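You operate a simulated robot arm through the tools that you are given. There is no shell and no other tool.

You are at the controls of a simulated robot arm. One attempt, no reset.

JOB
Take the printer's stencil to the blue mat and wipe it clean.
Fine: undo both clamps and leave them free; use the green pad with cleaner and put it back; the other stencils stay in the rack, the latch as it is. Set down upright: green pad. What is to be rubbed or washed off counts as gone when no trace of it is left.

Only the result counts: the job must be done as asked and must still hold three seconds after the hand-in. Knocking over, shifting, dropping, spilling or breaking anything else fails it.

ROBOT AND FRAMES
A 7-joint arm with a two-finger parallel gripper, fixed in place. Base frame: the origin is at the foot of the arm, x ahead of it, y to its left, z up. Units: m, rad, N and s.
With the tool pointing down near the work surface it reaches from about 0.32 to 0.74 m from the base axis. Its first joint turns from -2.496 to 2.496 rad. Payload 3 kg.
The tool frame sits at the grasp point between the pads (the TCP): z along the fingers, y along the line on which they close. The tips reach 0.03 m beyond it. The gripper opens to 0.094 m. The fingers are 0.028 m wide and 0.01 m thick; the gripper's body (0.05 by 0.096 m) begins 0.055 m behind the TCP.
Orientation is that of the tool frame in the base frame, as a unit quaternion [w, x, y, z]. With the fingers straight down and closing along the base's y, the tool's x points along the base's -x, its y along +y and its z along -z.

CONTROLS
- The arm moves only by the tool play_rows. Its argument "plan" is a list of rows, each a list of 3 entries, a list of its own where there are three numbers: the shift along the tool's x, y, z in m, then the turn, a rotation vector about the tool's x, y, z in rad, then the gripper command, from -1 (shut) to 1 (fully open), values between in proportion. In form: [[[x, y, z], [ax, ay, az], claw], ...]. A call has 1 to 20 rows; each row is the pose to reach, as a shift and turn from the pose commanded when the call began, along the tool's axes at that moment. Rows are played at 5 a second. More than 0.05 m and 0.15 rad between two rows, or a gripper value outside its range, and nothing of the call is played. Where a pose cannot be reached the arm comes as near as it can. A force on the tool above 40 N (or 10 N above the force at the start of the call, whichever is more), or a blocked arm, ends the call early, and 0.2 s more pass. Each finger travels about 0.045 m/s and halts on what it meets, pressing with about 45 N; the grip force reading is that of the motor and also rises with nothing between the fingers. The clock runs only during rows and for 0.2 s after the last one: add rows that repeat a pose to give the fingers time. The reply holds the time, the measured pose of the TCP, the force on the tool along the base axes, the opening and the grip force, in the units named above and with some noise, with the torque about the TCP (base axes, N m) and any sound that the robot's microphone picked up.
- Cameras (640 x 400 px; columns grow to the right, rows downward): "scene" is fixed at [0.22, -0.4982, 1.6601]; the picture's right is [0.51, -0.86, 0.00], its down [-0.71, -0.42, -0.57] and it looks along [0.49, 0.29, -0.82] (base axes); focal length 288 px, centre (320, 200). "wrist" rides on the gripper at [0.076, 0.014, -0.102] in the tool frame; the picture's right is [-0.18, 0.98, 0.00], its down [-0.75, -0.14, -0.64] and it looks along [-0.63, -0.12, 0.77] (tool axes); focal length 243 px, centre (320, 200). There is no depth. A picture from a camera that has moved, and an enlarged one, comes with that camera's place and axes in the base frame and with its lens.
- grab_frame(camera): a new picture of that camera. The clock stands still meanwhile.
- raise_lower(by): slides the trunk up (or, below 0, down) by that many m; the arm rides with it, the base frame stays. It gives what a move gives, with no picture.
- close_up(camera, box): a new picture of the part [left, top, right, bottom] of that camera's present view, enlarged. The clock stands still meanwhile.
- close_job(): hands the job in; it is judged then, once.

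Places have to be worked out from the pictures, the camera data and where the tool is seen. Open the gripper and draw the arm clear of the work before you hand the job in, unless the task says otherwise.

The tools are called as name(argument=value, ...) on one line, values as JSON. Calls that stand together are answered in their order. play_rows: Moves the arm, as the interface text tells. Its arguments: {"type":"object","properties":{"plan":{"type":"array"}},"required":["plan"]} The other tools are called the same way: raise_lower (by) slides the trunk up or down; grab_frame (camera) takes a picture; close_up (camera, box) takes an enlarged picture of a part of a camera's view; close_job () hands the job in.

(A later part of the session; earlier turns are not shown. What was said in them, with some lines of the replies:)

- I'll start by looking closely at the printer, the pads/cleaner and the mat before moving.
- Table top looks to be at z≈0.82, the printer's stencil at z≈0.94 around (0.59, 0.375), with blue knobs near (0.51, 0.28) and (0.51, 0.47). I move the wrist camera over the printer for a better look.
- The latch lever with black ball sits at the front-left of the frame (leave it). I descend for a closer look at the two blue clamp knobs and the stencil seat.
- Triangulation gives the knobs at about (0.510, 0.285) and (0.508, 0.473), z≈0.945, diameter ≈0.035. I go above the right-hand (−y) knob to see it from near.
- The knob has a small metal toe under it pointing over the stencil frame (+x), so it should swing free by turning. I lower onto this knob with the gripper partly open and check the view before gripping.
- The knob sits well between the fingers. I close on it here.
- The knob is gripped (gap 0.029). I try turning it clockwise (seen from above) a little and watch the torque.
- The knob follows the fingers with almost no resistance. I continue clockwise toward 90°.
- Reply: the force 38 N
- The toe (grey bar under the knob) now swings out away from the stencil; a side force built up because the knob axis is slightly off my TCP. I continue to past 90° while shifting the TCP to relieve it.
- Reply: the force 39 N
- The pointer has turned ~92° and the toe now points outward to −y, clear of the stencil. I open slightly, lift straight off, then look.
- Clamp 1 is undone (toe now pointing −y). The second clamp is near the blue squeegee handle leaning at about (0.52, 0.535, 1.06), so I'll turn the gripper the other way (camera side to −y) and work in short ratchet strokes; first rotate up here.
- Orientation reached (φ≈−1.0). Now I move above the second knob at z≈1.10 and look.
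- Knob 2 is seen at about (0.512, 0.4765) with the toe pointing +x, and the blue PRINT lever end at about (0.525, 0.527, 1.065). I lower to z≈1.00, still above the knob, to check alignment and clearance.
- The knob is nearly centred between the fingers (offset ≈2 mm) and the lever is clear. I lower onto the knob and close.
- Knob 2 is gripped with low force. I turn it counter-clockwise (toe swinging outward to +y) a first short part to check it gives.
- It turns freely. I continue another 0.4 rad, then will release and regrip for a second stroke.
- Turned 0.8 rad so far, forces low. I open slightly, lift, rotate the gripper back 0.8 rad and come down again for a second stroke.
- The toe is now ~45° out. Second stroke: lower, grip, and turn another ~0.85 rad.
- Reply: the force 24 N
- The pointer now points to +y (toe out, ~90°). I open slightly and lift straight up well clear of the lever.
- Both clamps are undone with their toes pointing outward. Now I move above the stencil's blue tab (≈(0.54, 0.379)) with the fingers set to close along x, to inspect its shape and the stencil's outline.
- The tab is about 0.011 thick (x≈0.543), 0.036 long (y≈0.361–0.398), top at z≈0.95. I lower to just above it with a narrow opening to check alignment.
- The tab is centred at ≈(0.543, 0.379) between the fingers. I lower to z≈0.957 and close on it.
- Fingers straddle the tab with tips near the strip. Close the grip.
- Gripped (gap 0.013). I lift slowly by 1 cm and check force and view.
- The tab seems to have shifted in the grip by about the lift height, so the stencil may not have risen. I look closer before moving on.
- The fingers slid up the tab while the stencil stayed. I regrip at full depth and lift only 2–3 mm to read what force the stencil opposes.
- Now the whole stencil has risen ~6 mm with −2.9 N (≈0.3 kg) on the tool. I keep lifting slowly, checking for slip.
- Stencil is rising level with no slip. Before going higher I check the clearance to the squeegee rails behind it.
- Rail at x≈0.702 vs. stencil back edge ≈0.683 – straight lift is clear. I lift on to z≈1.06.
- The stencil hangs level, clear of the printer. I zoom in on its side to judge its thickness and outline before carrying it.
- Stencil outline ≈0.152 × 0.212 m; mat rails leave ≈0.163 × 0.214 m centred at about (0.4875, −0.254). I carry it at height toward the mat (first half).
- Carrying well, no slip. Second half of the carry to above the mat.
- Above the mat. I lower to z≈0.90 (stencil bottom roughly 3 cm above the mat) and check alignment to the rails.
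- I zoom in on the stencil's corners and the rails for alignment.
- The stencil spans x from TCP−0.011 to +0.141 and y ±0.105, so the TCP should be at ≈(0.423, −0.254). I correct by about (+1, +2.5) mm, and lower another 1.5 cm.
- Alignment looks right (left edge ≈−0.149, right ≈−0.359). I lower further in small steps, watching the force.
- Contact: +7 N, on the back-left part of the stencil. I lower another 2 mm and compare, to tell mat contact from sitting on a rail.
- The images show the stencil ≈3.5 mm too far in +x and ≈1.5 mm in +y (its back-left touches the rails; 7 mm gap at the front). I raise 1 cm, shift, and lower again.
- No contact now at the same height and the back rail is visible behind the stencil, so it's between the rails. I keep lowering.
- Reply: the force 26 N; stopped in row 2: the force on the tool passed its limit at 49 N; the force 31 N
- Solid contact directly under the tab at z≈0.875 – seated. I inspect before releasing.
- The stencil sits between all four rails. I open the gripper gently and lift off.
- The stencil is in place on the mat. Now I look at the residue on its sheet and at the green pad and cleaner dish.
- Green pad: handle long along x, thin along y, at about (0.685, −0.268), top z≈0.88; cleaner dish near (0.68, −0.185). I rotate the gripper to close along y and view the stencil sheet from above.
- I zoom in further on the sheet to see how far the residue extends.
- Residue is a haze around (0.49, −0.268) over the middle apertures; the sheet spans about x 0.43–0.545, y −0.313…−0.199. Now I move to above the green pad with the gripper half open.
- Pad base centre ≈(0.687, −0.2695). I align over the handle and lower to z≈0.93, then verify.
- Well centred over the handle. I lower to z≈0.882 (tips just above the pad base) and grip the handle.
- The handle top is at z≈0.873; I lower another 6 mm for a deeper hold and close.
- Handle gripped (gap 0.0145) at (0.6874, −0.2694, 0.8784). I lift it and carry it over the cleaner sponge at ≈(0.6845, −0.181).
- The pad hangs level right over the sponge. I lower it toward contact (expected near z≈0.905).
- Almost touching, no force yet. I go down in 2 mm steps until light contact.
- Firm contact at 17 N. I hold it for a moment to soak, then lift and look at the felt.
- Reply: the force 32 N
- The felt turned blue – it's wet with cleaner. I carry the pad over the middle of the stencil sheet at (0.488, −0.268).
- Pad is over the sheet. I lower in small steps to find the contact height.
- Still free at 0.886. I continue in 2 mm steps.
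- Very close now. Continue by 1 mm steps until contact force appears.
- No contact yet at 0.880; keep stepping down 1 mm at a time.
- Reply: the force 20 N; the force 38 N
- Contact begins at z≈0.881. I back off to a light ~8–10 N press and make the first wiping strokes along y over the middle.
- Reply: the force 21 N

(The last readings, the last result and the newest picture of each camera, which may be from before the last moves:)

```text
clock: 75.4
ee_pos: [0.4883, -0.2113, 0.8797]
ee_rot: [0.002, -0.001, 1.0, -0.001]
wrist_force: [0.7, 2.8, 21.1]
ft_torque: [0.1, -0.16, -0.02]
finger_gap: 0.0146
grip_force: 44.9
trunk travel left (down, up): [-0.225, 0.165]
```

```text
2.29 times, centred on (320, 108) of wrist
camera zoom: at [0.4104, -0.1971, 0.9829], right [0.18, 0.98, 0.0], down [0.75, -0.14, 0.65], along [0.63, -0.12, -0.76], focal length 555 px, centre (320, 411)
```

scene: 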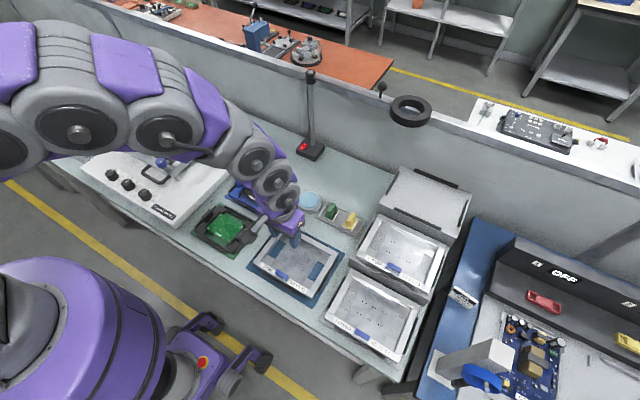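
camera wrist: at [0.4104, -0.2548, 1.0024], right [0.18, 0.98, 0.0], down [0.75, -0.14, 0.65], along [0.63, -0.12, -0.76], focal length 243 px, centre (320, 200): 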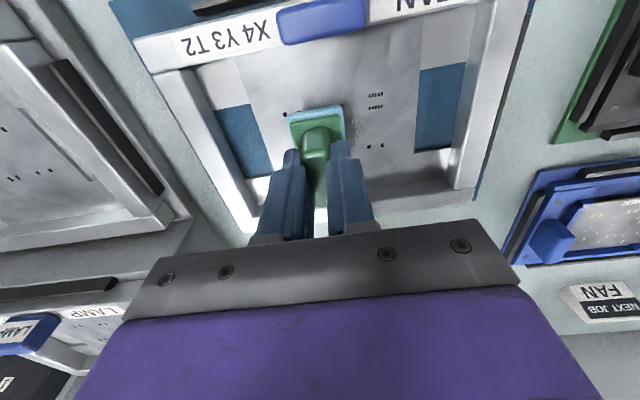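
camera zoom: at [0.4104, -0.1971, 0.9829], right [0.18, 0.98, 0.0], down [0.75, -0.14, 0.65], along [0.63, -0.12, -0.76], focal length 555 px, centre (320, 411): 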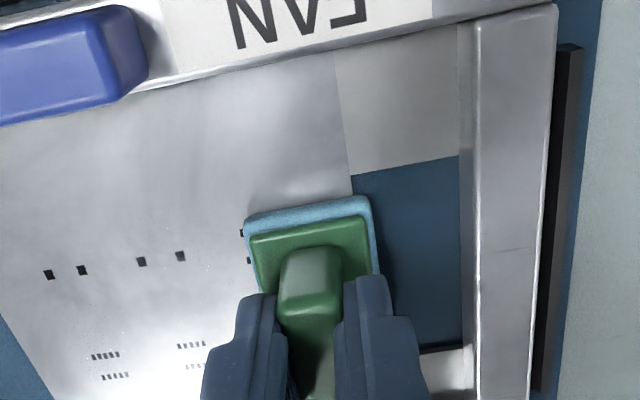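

Residue is fading and the stencil stays put (normal force 21 N, slight friction). I continue with more strokes, a bit lighter, at two x lines.

play_rows(plan=[[[0, -0.022, -0.0005], [0, 0, 0], -1], [[0, -0.044, -0.0005], [0, 0, 0], -1], [[0, -0.066, -0.0005], [0, 0, 0], -1], [[0, -0.088, -0.0005], [0, 0, 0], -1], [[-0.012, -0.088, -0.0005], [0, 0, 0], -1], [[-0.0235, -0.088, -0.0005], [0, 0, 0], -1], [[-0.0235, -0.066, -0.0005], [0, 0, 0], -1], [[-0.0235, -0.044, -0.0005], [0, 0, 0], -1], [[-0.0235, -0.022, -0.0005], [0, 0, 0], -1], [[-0.0235, 0, -0.0005], [0, 0, 0], -1], [[-0.0235, -0.022, -0.0005], [0, 0, 0], -1], [[-0.0235, -0.044, -0.0005], [0, 0, 0], -1], [[-0.0235, -0.066, -0.0005], [0, 0, 0], -1], [[-0.0235, -0.088, -0.0005], [0, 0, 0], -1], [[-0.0235, -0.088, -0.0005], [0, 0, 0], -1]])

close_up(camera="scene", box=[250, 220, 350, 300])

close_up(camera="wrist", box=[240, 0, 500, 160])

```text
clock: 78.6
ee_pos: [0.5122, -0.3018, 0.881]
ee_rot: [0.002, 0.0, 1.0, 0.0]
wrist_force: [-0.1, 0.0, 0.5]
ft_torque: [-0.02, 0.01, -0.02]
finger_gap: 0.0147
grip_force: 45.6
trunk travel left (down, up): [-0.225, 0.165]
```

```text
5.00 times, centred on (300, 260) of scene
camera zoom: at [0.22, -0.4982, 1.6601], right [0.51, -0.86, 0.0], down [-0.71, -0.42, -0.57], along [0.49, 0.29, -0.82], focal length 1442 px, centre (420, -100)
```

zoom: 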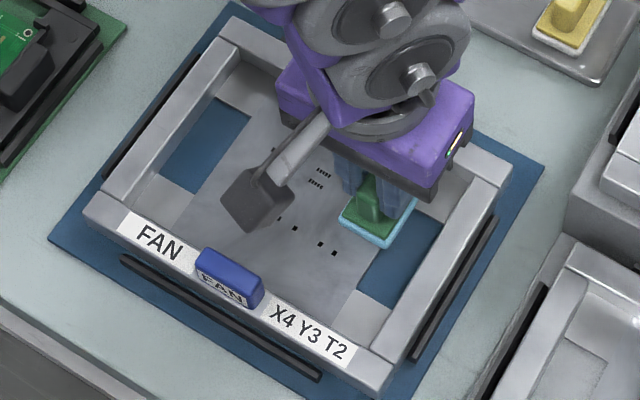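

```text
2.46 times, centred on (370, 80) of wrist
camera zoom: at [0.4339, -0.2869, 0.9831], right [0.18, 0.98, 0.0], down [0.75, -0.14, 0.64], along [0.63, -0.12, -0.76], focal length 597 px, centre (197, 495)
```

zoom: 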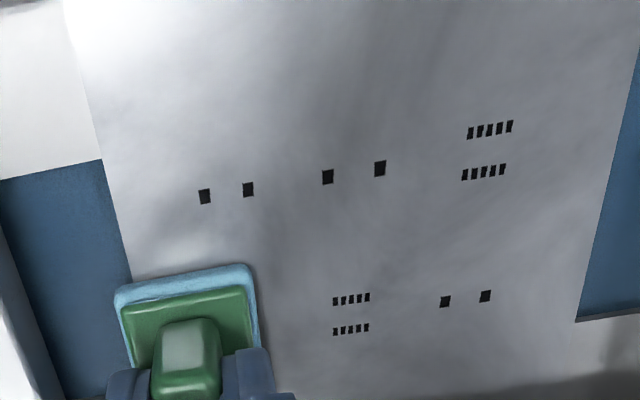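

The sheet already looks clean with all apertures dark, but contact got light at the end. I press ~1 mm more and do a second full pass over three lines to be thorough.

play_rows(plan=[[[0, 0, 0.0012], [0, 0, 0], -1], [[0, 0.022, 0.0012], [0, 0, 0], -1], [[0, 0.044, 0.0012], [0, 0, 0], -1], [[0, 0.066, 0.0012], [0, 0, 0], -1], [[0, 0.086, 0.0012], [0, 0, 0], -1], [[0.0235, 0.086, 0.0012], [0, 0, 0], -1], [[0.0235, 0.066, 0.0012], [0, 0, 0], -1], [[0.0235, 0.044, 0.0012], [0, 0, 0], -1], [[0.0235, 0.022, 0.0012], [0, 0, 0], -1], [[0.0235, 0, 0.0012], [0, 0, 0], -1], [[0.05, 0, 0.0012], [0, 0, 0], -1], [[0.05, 0.022, 0.0012], [0, 0, 0], -1], [[0.05, 0.044, 0.0012], [0, 0, 0], -1], [[0.05, 0.066, 0.0012], [0, 0, 0], -1], [[0.05, 0.086, 0.0012], [0, 0, 0], -1], [[0.05, 0.086, 0.0012], [0, 0, 0], -1]])

close_up(camera="scene", box=[250, 220, 350, 300])

close_up(camera="wrist", box=[120, 0, 440, 200])

```text
clock: 82.0
ee_pos: [0.4614, -0.2142, 0.878]
ee_rot: [0.002, 0.0, 1.0, -0.001]
wrist_force: [-0.7, -2.8, 27.0]
ft_torque: [-0.14, -0.01, 0.03]
finger_gap: 0.0146
grip_force: 44.9
trunk travel left (down, up): [-0.225, 0.165]
```

```text
5.00 times, centred on (300, 260) of scene
camera zoom: at [0.22, -0.4982, 1.6601], right [0.51, -0.86, 0.0], down [-0.71, -0.42, -0.57], along [0.49, 0.29, -0.82], focal length 1442 px, centre (420, -100)
```

zoom: 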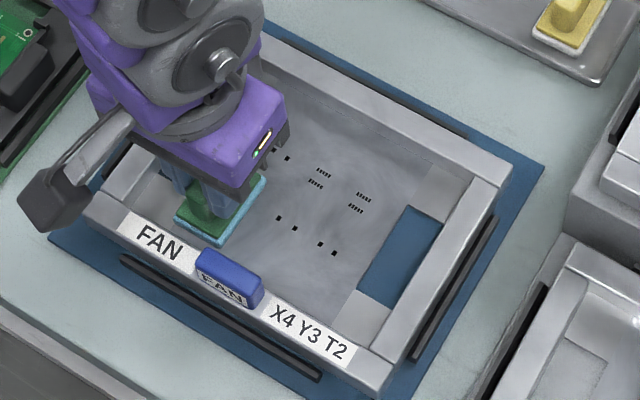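

```text
2.00 times, centred on (280, 100) of wrist
camera zoom: at [0.3835, -0.2004, 0.9824], right [0.18, 0.98, 0.0], down [0.75, -0.14, 0.64], along [0.63, -0.12, -0.76], focal length 485 px, centre (400, 400)
```

zoom: 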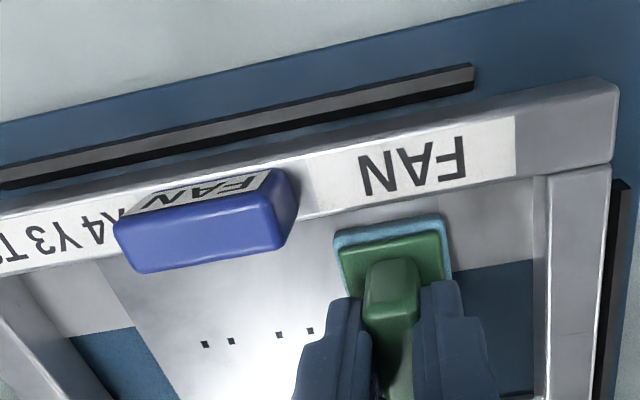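

Looks clean. One more return pass over all three lines, then I'll lift and inspect.

play_rows(plan=[[[0, -0.022, -0.0003], [0, 0, 0], -1], [[0, -0.044, -0.0003], [0, 0, 0], -1], [[0, -0.066, -0.0003], [0, 0, 0], -1], [[0, -0.086, -0.0003], [0, 0, 0], -1], [[-0.0265, -0.086, -0.0003], [0, 0, 0], -1], [[-0.0265, -0.066, -0.0003], [0, 0, 0], -1], [[-0.0265, -0.044, -0.0003], [0, 0, 0], -1], [[-0.0265, -0.022, -0.0003], [0, 0, 0], -1], [[-0.0265, 0, -0.0003], [0, 0, 0], -1], [[-0.05, 0, -0.0003], [0, 0, 0], -1], [[-0.05, -0.022, -0.0003], [0, 0, 0], -1], [[-0.05, -0.044, -0.0003], [0, 0, 0], -1], [[-0.05, -0.066, -0.0003], [0, 0, 0], -1], [[-0.05, -0.086, -0.0003], [0, 0, 0], -1], [[-0.0265, -0.066, -0.0003], [0, 0, 0], -1], [[-0.0265, -0.044, -0.0003], [0, 0, 0], -1], [[-0.0265, -0.044, -0.02], [0, 0, 0], -1], [[-0.0265, -0.044, -0.05], [0, 0, 0], -1], [[-0.0265, -0.044, -0.09], [0, 0, 0], -1], [[-0.0265, -0.044, -0.09], [0, 0, 0], -1]])

close_up(camera="scene", box=[250, 220, 350, 300])

grab_frame(camera="wrist")

```text
clock: 86.2
ee_pos: [0.4883, -0.2575, 0.9696]
ee_rot: [0.001, -0.001, 1.0, 0.0]
wrist_force: [0.2, -0.6, -0.5]
ft_torque: [-0.04, -0.02, -0.01]
finger_gap: 0.0146
grip_force: 45.1
trunk travel left (down, up): [-0.225, 0.165]
```

```text
5.00 times, centred on (300, 260) of scene
camera zoom: at [0.22, -0.4982, 1.6601], right [0.51, -0.86, 0.0], down [-0.71, -0.42, -0.57], along [0.49, 0.29, -0.82], focal length 1442 px, centre (420, -100)
```

zoom: 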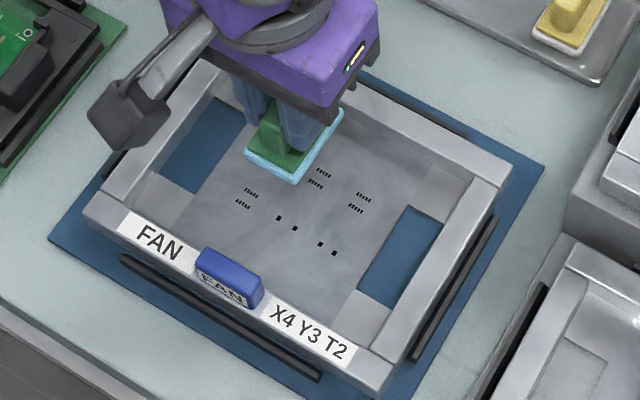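

```text
taken
camera wrist: at [0.4106, -0.244, 1.0725], right [0.18, 0.98, 0.0], down [0.75, -0.14, 0.64], along [0.63, -0.12, -0.76], focal length 243 px, centre (320, 200)
```

wrist: 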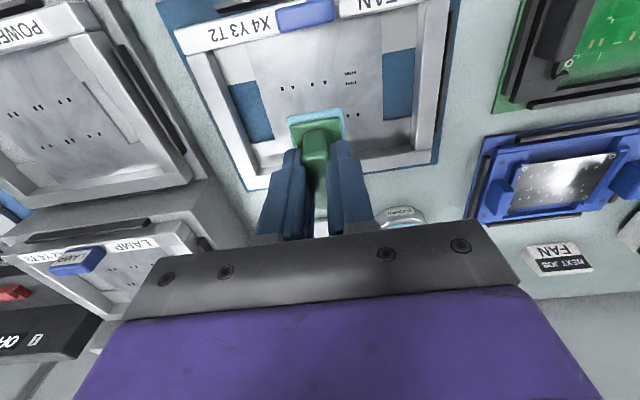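

I carry the pad to above its place in the tray (still holding it), so the scene camera has a clear view of the sheet.

play_rows(plan=[[[-0.035, -0.002, 0], [0, 0, 0], -1], [[-0.07, -0.004, 0], [0, 0, 0], -1], [[-0.105, -0.006, 0], [0, 0, 0], -1], [[-0.14, -0.008, 0], [0, 0, 0], -1], [[-0.17, -0.01, 0], [0, 0, 0], -1], [[-0.195, -0.012, 0], [0, 0, 0], -1], [[-0.199, -0.0125, 0], [0, 0, 0], -1], [[-0.199, -0.0125, 0], [0, 0, 0], -1]])

close_up(camera="scene", box=[270, 235, 335, 285])

close_up(camera="scene", box=[290, 160, 370, 220])

close_up(camera="wrist", box=[200, 40, 440, 190])

```text
clock: 88.0
ee_pos: [0.6868, -0.2705, 0.9692]
ee_rot: [0.001, -0.001, 1.0, 0.0]
wrist_force: [0.7, -0.4, -1.6]
ft_torque: [0.01, 0.01, -0.01]
finger_gap: 0.0144
grip_force: 44.7
trunk travel left (down, up): [-0.225, 0.165]
```

```text
8.00 times, centred on (302, 260) of scene
camera zoom: at [0.22, -0.4982, 1.6601], right [0.51, -0.86, 0.0], down [-0.71, -0.42, -0.57], along [0.49, 0.29, -0.82], focal length 2307 px, centre (460, -280)
```

zoom: 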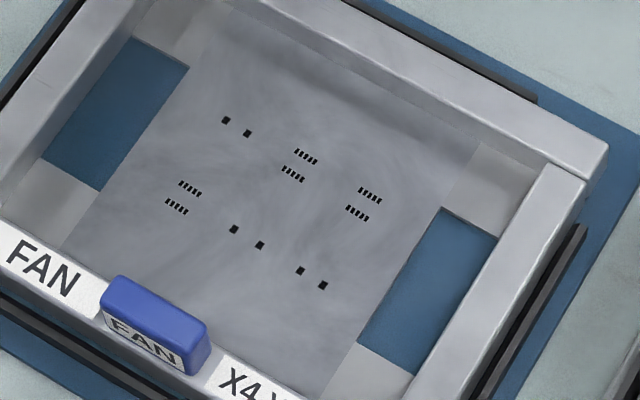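

```text
6.67 times, centred on (330, 190) of scene
camera zoom: at [0.22, -0.4982, 1.6601], right [0.51, -0.86, 0.0], down [-0.71, -0.42, -0.57], along [0.49, 0.29, -0.82], focal length 1922 px, centre (253, 267)
```

zoom: 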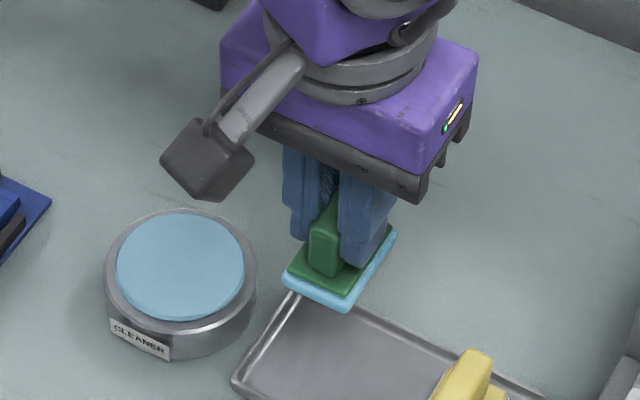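

```text
2.67 times, centred on (320, 115) of wrist
camera zoom: at [0.6092, -0.2563, 1.0724], right [0.18, 0.98, 0.0], down [0.75, -0.14, 0.64], along [0.63, -0.12, -0.76], focal length 647 px, centre (320, 427)
```

zoom: 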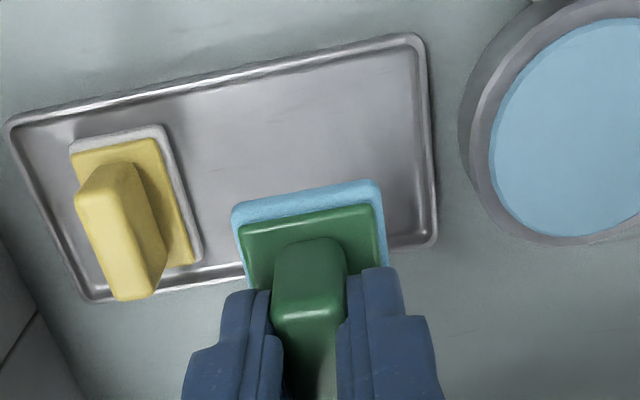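

The sheet looks clean. I zoom in tighter on it once more before putting the pad down.

close_up(camera="scene", box=[285, 240, 325, 270])

close_up(camera="scene", box=[270, 230, 310, 260])

close_up(camera="scene", box=[280, 255, 320, 285])

```text
13.33 times, centred on (305, 255) of scene
camera zoom: at [0.22, -0.4982, 1.6601], right [0.51, -0.86, 0.0], down [-0.71, -0.42, -0.57], along [0.49, 0.29, -0.82], focal length 3844 px, centre (520, -533)
```

zoom: 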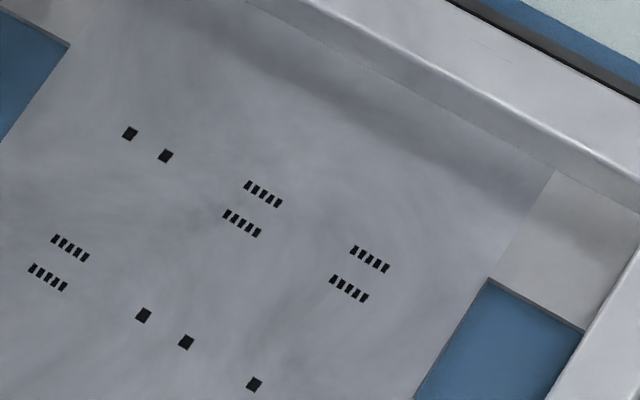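

```text
13.33 times, centred on (290, 245) of scene
camera zoom: at [0.22, -0.4982, 1.6601], right [0.51, -0.86, 0.0], down [-0.71, -0.42, -0.57], along [0.49, 0.29, -0.82], focal length 3844 px, centre (720, -400)
```

zoom: 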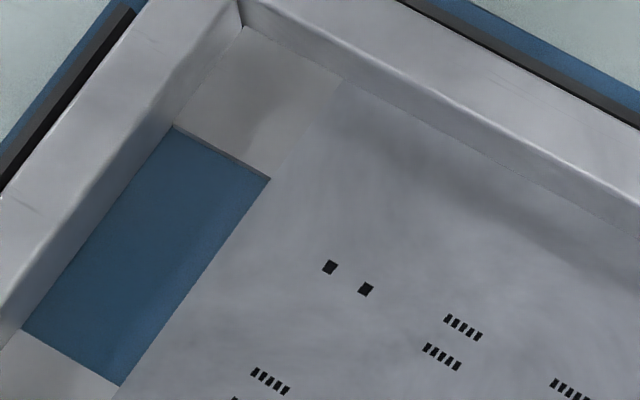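

```text
13.33 times, centred on (300, 270) of scene
camera zoom: at [0.22, -0.4982, 1.6601], right [0.51, -0.86, 0.0], down [-0.71, -0.42, -0.57], along [0.49, 0.29, -0.82], focal length 3844 px, centre (587, -733)
```

zoom: 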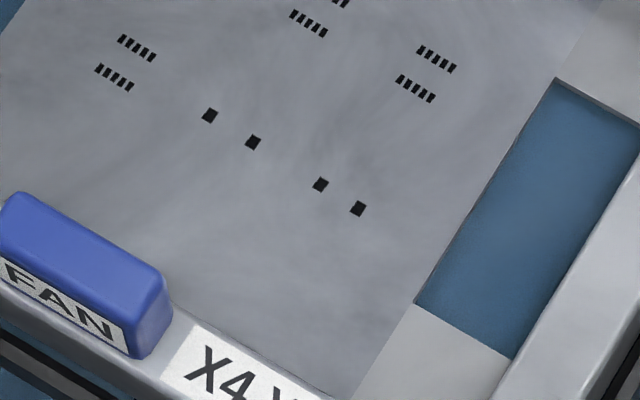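

The sheet is spotless with all apertures open. I lower the pad back to its original place in the tray.

play_rows(plan=[[[-0.0005, 0.001, 0.02], [0, 0, 0], -1], [[-0.0005, 0.001, 0.045], [0, 0, 0], -1], [[-0.0005, 0.001, 0.065], [0, 0, 0], -1], [[-0.0005, 0.001, 0.078], [0, 0, 0], -1], [[-0.0005, 0.001, 0.085], [0, 0, 0], -1], [[-0.0005, 0.001, 0.088], [0, 0, 0], -1]])

close_up(camera="scene", box=[300, 170, 370, 230])

close_up(camera="wrist", box=[200, 80, 440, 230])

```text
clock: 89.4
ee_pos: [0.6869, -0.2702, 0.8809]
ee_rot: [0.002, -0.002, 1.0, -0.001]
wrist_force: [0.2, -0.7, -0.7]
ft_torque: [0.03, 0.03, 0.02]
finger_gap: 0.0146
grip_force: 45.4
trunk travel left (down, up): [-0.225, 0.165]
```

```text
6.67 times, centred on (335, 200) of scene
camera zoom: at [0.22, -0.4982, 1.6601], right [0.51, -0.86, 0.0], down [-0.71, -0.42, -0.57], along [0.49, 0.29, -0.82], focal length 1922 px, centre (220, 200)
```

zoom: 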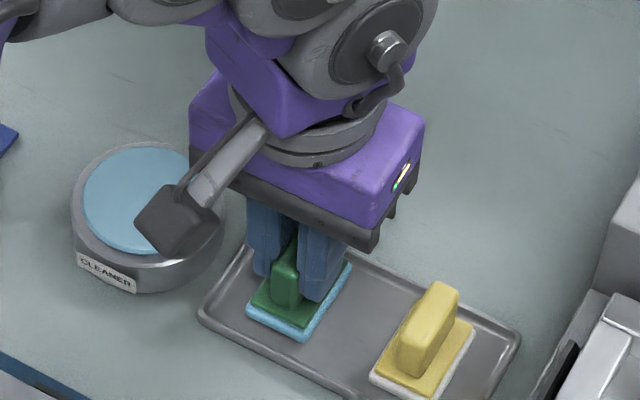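

```text
2.67 times, centred on (320, 155) of wrist
camera zoom: at [0.6098, -0.2555, 0.984], right [0.18, 0.98, 0.0], down [0.75, -0.14, 0.64], along [0.63, -0.12, -0.76], focal length 647 px, centre (320, 320)
```

zoom: 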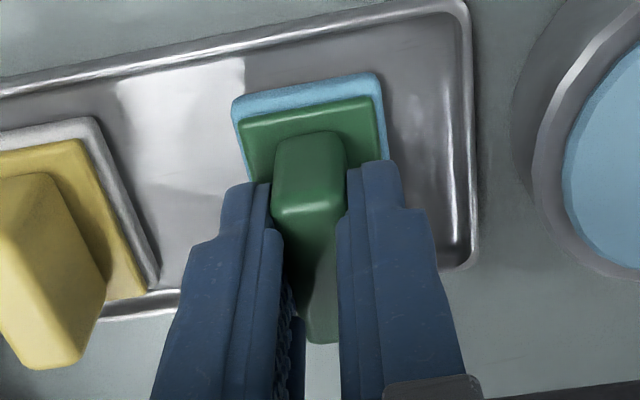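

Same spot as before, about 2 mm above the tray. I lower in 1 mm steps to light contact.

play_rows(plan=[[[0, 0, 0.001], [0, 0, 0], -1]])

play_rows(plan=[[[0, 0, 0.001], [0, 0, 0], -1]])

play_rows(plan=[[[0, 0, 0.0005], [0, 0, 0], -1]])

```text
clock: 89.8
ee_pos: [0.6868, -0.2691, 0.8801]
ee_rot: [0.001, -0.001, 1.0, 0.0]
wrist_force: [-0.5, 0.0, -0.7]
ft_torque: [0.02, -0.01, -0.03]
finger_gap: 0.0148
grip_force: 44.9
trunk travel left (down, up): [-0.225, 0.165]
```

```text
clock: 90.2
ee_pos: [0.6877, -0.269, 0.879]
ee_rot: [0.002, -0.001, 1.0, 0.0]
wrist_force: [-0.2, 0.7, -0.4]
ft_torque: [0.02, 0.01, -0.05]
finger_gap: 0.0146
grip_force: 45.4
trunk travel left (down, up): [-0.225, 0.165]
```

```text
clock: 90.6
ee_pos: [0.6873, -0.2696, 0.879]
ee_rot: [0.002, -0.001, 1.0, 0.0]
wrist_force: [0.0, 0.6, 0.8]
ft_torque: [0.01, 0.02, -0.03]
finger_gap: 0.0148
grip_force: 44.5
trunk travel left (down, up): [-0.225, 0.165]
```

play_rows(plan=[[[0, 0, 0.0005], [0, 0, 0], -1]])

play_rows(plan=[[[0, 0, 0.0005], [0, 0, 0], -1]])

```text
clock: 91.0
ee_pos: [0.6876, -0.2705, 0.8781]
ee_rot: [0.001, -0.001, 1.0, 0.0]
wrist_force: [0.0, 0.6, -0.3]
ft_torque: [-0.01, -0.02, 0.0]
finger_gap: 0.0146
grip_force: 45.1
trunk travel left (down, up): [-0.225, 0.165]
```

```text
clock: 91.4
ee_pos: [0.6877, -0.2695, 0.8769]
ee_rot: [0.002, -0.001, 1.0, -0.001]
wrist_force: [-0.9, -0.3, -0.6]
ft_torque: [-0.01, -0.01, -0.02]
finger_gap: 0.0147
grip_force: 45.3
trunk travel left (down, up): [-0.225, 0.165]
```

No contact yet (the pad was probably pushed up slightly in the grip while wiping). I keep lowering in 0.7 mm steps.

play_rows(plan=[[[0, 0, 0.0007], [0, 0, 0], -1]])

play_rows(plan=[[[0, 0, 0.0007], [0, 0, 0], -1]])

play_rows(plan=[[[0, 0, 0.0007], [0, 0, 0], -1]])

```text
clock: 91.8
ee_pos: [0.6874, -0.2695, 0.8778]
ee_rot: [0.002, 0.0, 1.0, 0.0]
wrist_force: [0.2, 0.5, -0.5]
ft_torque: [0.01, -0.02, 0.01]
finger_gap: 0.0144
grip_force: 45.0
trunk travel left (down, up): [-0.225, 0.165]
```

```text
clock: 92.2
ee_pos: [0.6866, -0.2692, 0.8761]
ee_rot: [0.002, -0.001, 1.0, 0.0]
wrist_force: [0.5, -0.3, 0.2]
ft_torque: [0.01, -0.02, 0.0]
finger_gap: 0.0148
grip_force: 44.9
trunk travel left (down, up): [-0.225, 0.165]
```

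```text
clock: 92.6
ee_pos: [0.6876, -0.2691, 0.8776]
ee_rot: [0.002, -0.001, 1.0, -0.001]
wrist_force: [-0.1, 0.7, 4.0]
ft_torque: [0.01, 0.0, -0.02]
finger_gap: 0.0146
grip_force: 45.1
trunk travel left (down, up): [-0.225, 0.165]
```

Light contact (4 N): the pad stands on the tray. I open and lift straight up.

play_rows(plan=[[[0, 0, 0], [0, 0, 0], -0.6], [[0, 0, 0], [0, 0, 0], -0.4], [[0, 0, 0], [0, 0, 0], -0.3], [[0, 0, -0.015], [0, 0, 0], -0.3], [[0, 0, -0.04], [0, 0, 0], -0.3], [[0, 0, -0.07], [0, 0, 0], -0.2], [[0, 0, -0.11], [0, 0, 0], 0], [[0, 0, -0.15], [0, 0, 0], 0], [[0, 0, -0.15], [0, 0, 0], 0]])

close_up(camera="scene", box=[290, 170, 370, 230])

close_up(camera="wrist", box=[180, 20, 460, 195])

```text
clock: 94.6
ee_pos: [0.6877, -0.2704, 1.027]
ee_rot: [0.002, -0.001, 1.0, 0.001]
wrist_force: [-0.3, 0.3, -0.1]
ft_torque: [0.0, 0.0, 0.03]
finger_gap: 0.047
grip_force: 0.1
trunk travel left (down, up): [-0.225, 0.165]
```

```text
6.67 times, centred on (330, 200) of scene
camera zoom: at [0.22, -0.4982, 1.6601], right [0.51, -0.86, 0.0], down [-0.71, -0.42, -0.57], along [0.49, 0.29, -0.82], focal length 1922 px, centre (253, 200)
```

zoom: 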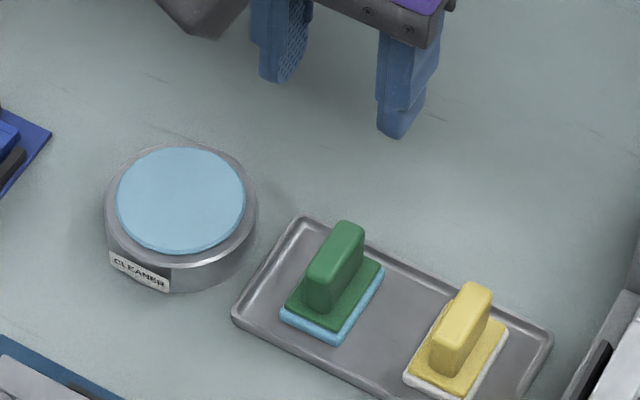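

```text
2.29 times, centred on (320, 108) of wrist
camera zoom: at [0.6094, -0.2555, 1.1291], right [0.18, 0.98, 0.0], down [0.75, -0.14, 0.64], along [0.63, -0.12, -0.76], focal length 555 px, centre (320, 411)
```

zoom: 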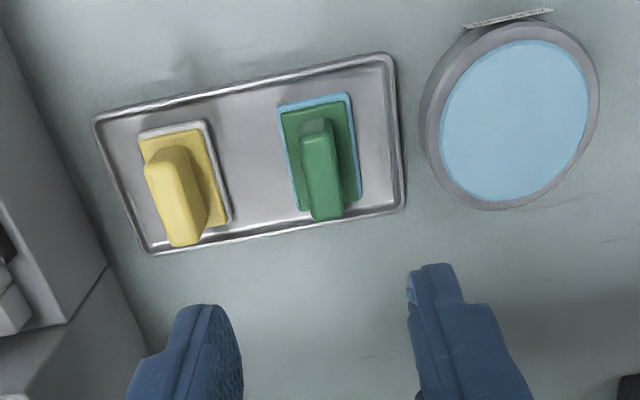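

The pad is back upright in the tray. I retract to above the stencil for a final inspection of the sheet with the wrist camera.

play_rows(plan=[[[0.035, 0.003, -0.01], [0, 0, 0], 0.3], [[0.075, 0.006, -0.02], [0, 0, 0], 0.6], [[0.115, 0.009, -0.02], [0, 0, 0], 1], [[0.155, 0.012, -0.02], [0, 0, 0], 1], [[0.195, 0.015, -0.02], [0, 0, 0], 1], [[0.22, 0.015, -0.02], [0, 0, 0], 1], [[0.22, 0.015, -0.02], [0, 0, 0], 1]])

close_up(camera="wrist", box=[250, 30, 390, 160])

close_up(camera="scene", box=[100, 80, 260, 220])

grab_frame(camera="scene")

```text
clock: 96.2
ee_pos: [0.4661, -0.2549, 1.0442]
ee_rot: [0.002, 0.0, 1.0, 0.0]
wrist_force: [-0.9, 0.2, -0.4]
ft_torque: [0.0, 0.01, -0.01]
finger_gap: 0.0938
grip_force: 0.0
trunk travel left (down, up): [-0.225, 0.165]
```

```text
3.08 times, centred on (320, 95) of wrist
camera zoom: at [0.3894, -0.2408, 1.1482], right [0.18, 0.98, 0.0], down [0.75, -0.14, 0.64], along [0.63, -0.12, -0.76], focal length 746 px, centre (320, 523)
```

zoom: 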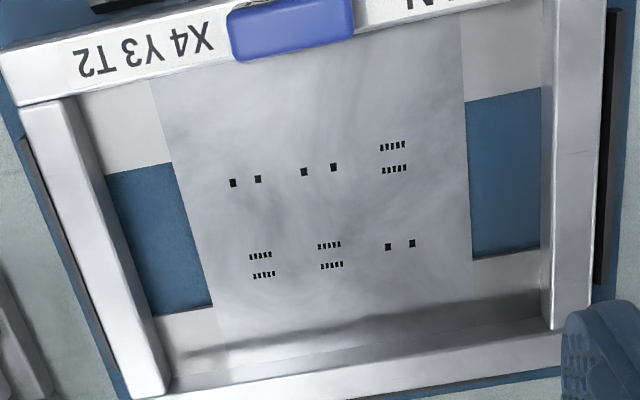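

```text
2.86 times, centred on (180, 150) of scene
camera zoom: at [0.22, -0.4982, 1.6601], right [0.51, -0.86, 0.0], down [-0.71, -0.42, -0.57], along [0.49, 0.29, -0.82], focal length 824 px, centre (720, 343)
```

zoom: 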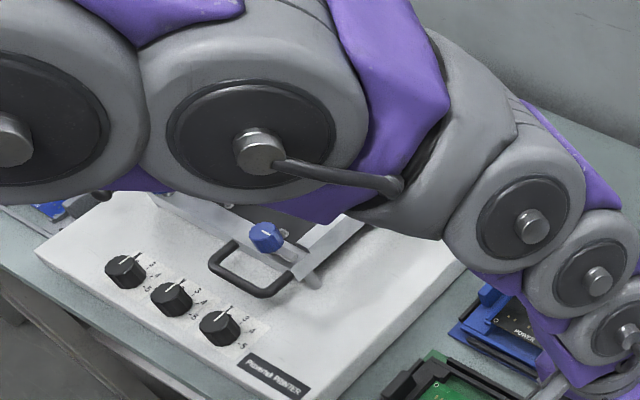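

```text
taken
```

scene: 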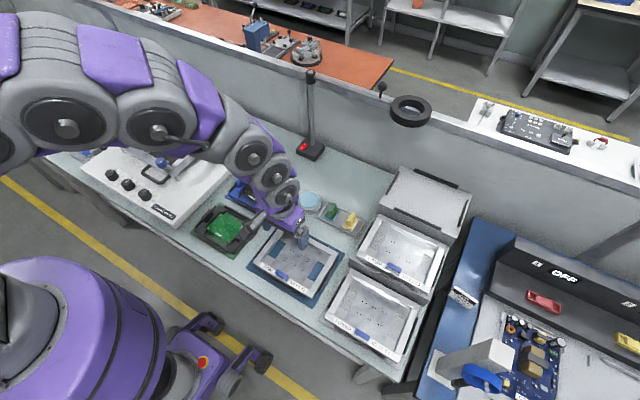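

The sheet is spotless. I now draw the arm up and clear, back toward the start pose, and check the printer's clamps once more.

play_rows(plan=[[[0, 0, -0.04], [0, 0, 0], 1], [[0, 0, -0.08], [0, 0, 0], 1], [[0, 0, -0.12], [0, 0, 0], 1], [[0, 0.02, -0.16], [0, 0, 0], 1], [[0, 0.06, -0.175], [0, 0, 0], 1], [[0, 0.1, -0.18], [0, 0, 0], 1], [[0, 0.14, -0.18], [0, 0, 0], 1], [[0, 0.18, -0.18], [0, 0, 0], 1], [[0, 0.22, -0.18], [0, 0, 0], 1], [[-0.01, 0.26, -0.18], [0, 0, 0], 1], [[-0.02, 0.3, -0.18], [0, 0, 0], 1], [[-0.03, 0.34, -0.18], [0, 0, 0], 1], [[-0.035, 0.38, -0.18], [0, 0, 0], 1], [[-0.04, 0.42, -0.18], [0, 0, 0], 1], [[-0.04, 0.46, -0.18], [0, 0, 0], 1], [[-0.04, 0.47, -0.18], [0, 0, 0], 1], [[-0.04, 0.47, -0.18], [0, 0, 0], 1]])

grab_frame(camera="wrist")

grab_frame(camera="scene")

close_up(camera="scene", box=[90, 100, 230, 200])

close_up(camera="scene", box=[230, 170, 390, 310])

```text
clock: 99.8
ee_pos: [0.5053, 0.2171, 1.2249]
ee_rot: [0.002, -0.001, 1.0, -0.001]
wrist_force: [0.3, 0.3, 0.2]
ft_torque: [0.01, 0.0, 0.0]
finger_gap: 0.094
grip_force: 0.1
trunk travel left (down, up): [-0.225, 0.165]
```

```text
taken
camera wrist: at [0.4278, 0.2315, 1.3282], right [0.18, 0.98, 0.0], down [0.75, -0.14, 0.64], along [0.63, -0.12, -0.76], focal length 243 px, centre (320, 200)
```

wrist: 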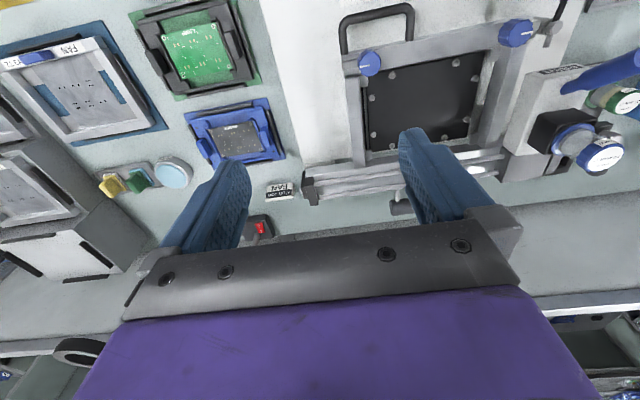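

```text
taken
```

scene: 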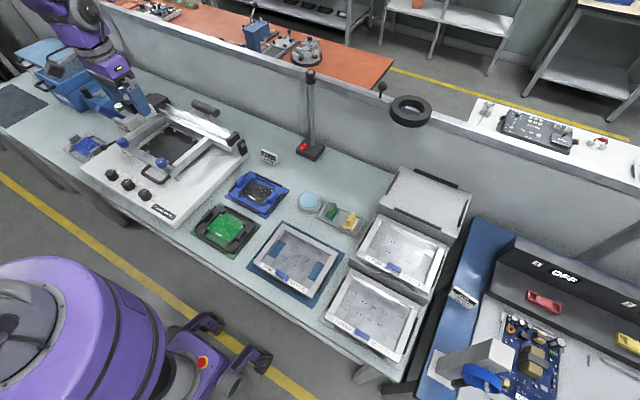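

```text
4.00 times, centred on (160, 150) of scene
camera zoom: at [0.22, -0.4982, 1.6601], right [0.51, -0.86, 0.0], down [-0.71, -0.42, -0.57], along [0.49, 0.29, -0.82], focal length 1153 px, centre (960, 400)
```

zoom: 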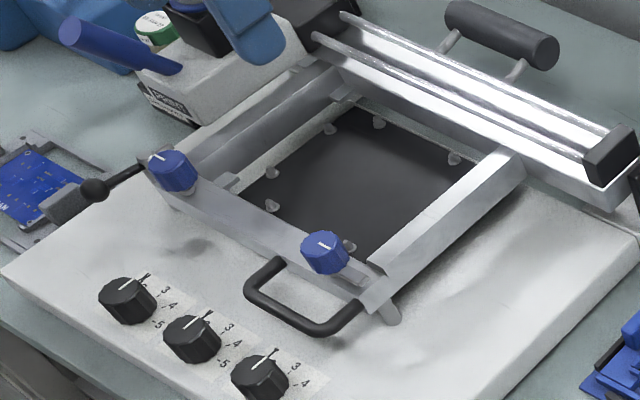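

```text
2.86 times, centred on (310, 240) of scene
camera zoom: at [0.22, -0.4982, 1.6601], right [0.51, -0.86, 0.0], down [-0.71, -0.42, -0.57], along [0.49, 0.29, -0.82], focal length 824 px, centre (349, 86)
```

zoom: 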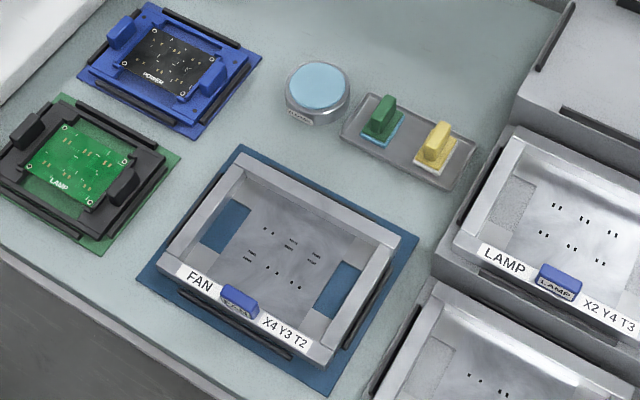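

Everything checks out. The stencil lies clean between the mat's rails, both clamps are swung free and the latch is untouched. The green pad is back upright in its tray, the other stencils are still in the rack, and the arm is clear with the gripper open. I hand the job in.

close_job()

```text
The job is handed in.
```

The job is handed in. The FAN stencil from the printer is on the blue mat, wiped clean.

- **Stencil:** it sits between the mat's four rails. In the close-ups no residue is visible and all the apertures are open.
- **Clamps:** both blue knobs are turned about 90°, with their toes pointing outward and free.
- **Green pad:** I wetted it on the cleaner sponge, wiped with it, and set it back upright in the spot it came from in the tray.
- **Left alone:** I did not touch the latch or the other stencils. In the final pictures nothing else looks moved.
- **Arm:** it is drawn back near its starting position with the gripper open.

Two contacts went harder than intended. The first time I lowered the stencil, its back edge came down on a mat rail, so I raised it and moved it over before setting it down. When it touched down on the mat, the force briefly reached 49 N and tripped the limit. I saw no damage or shift from either.
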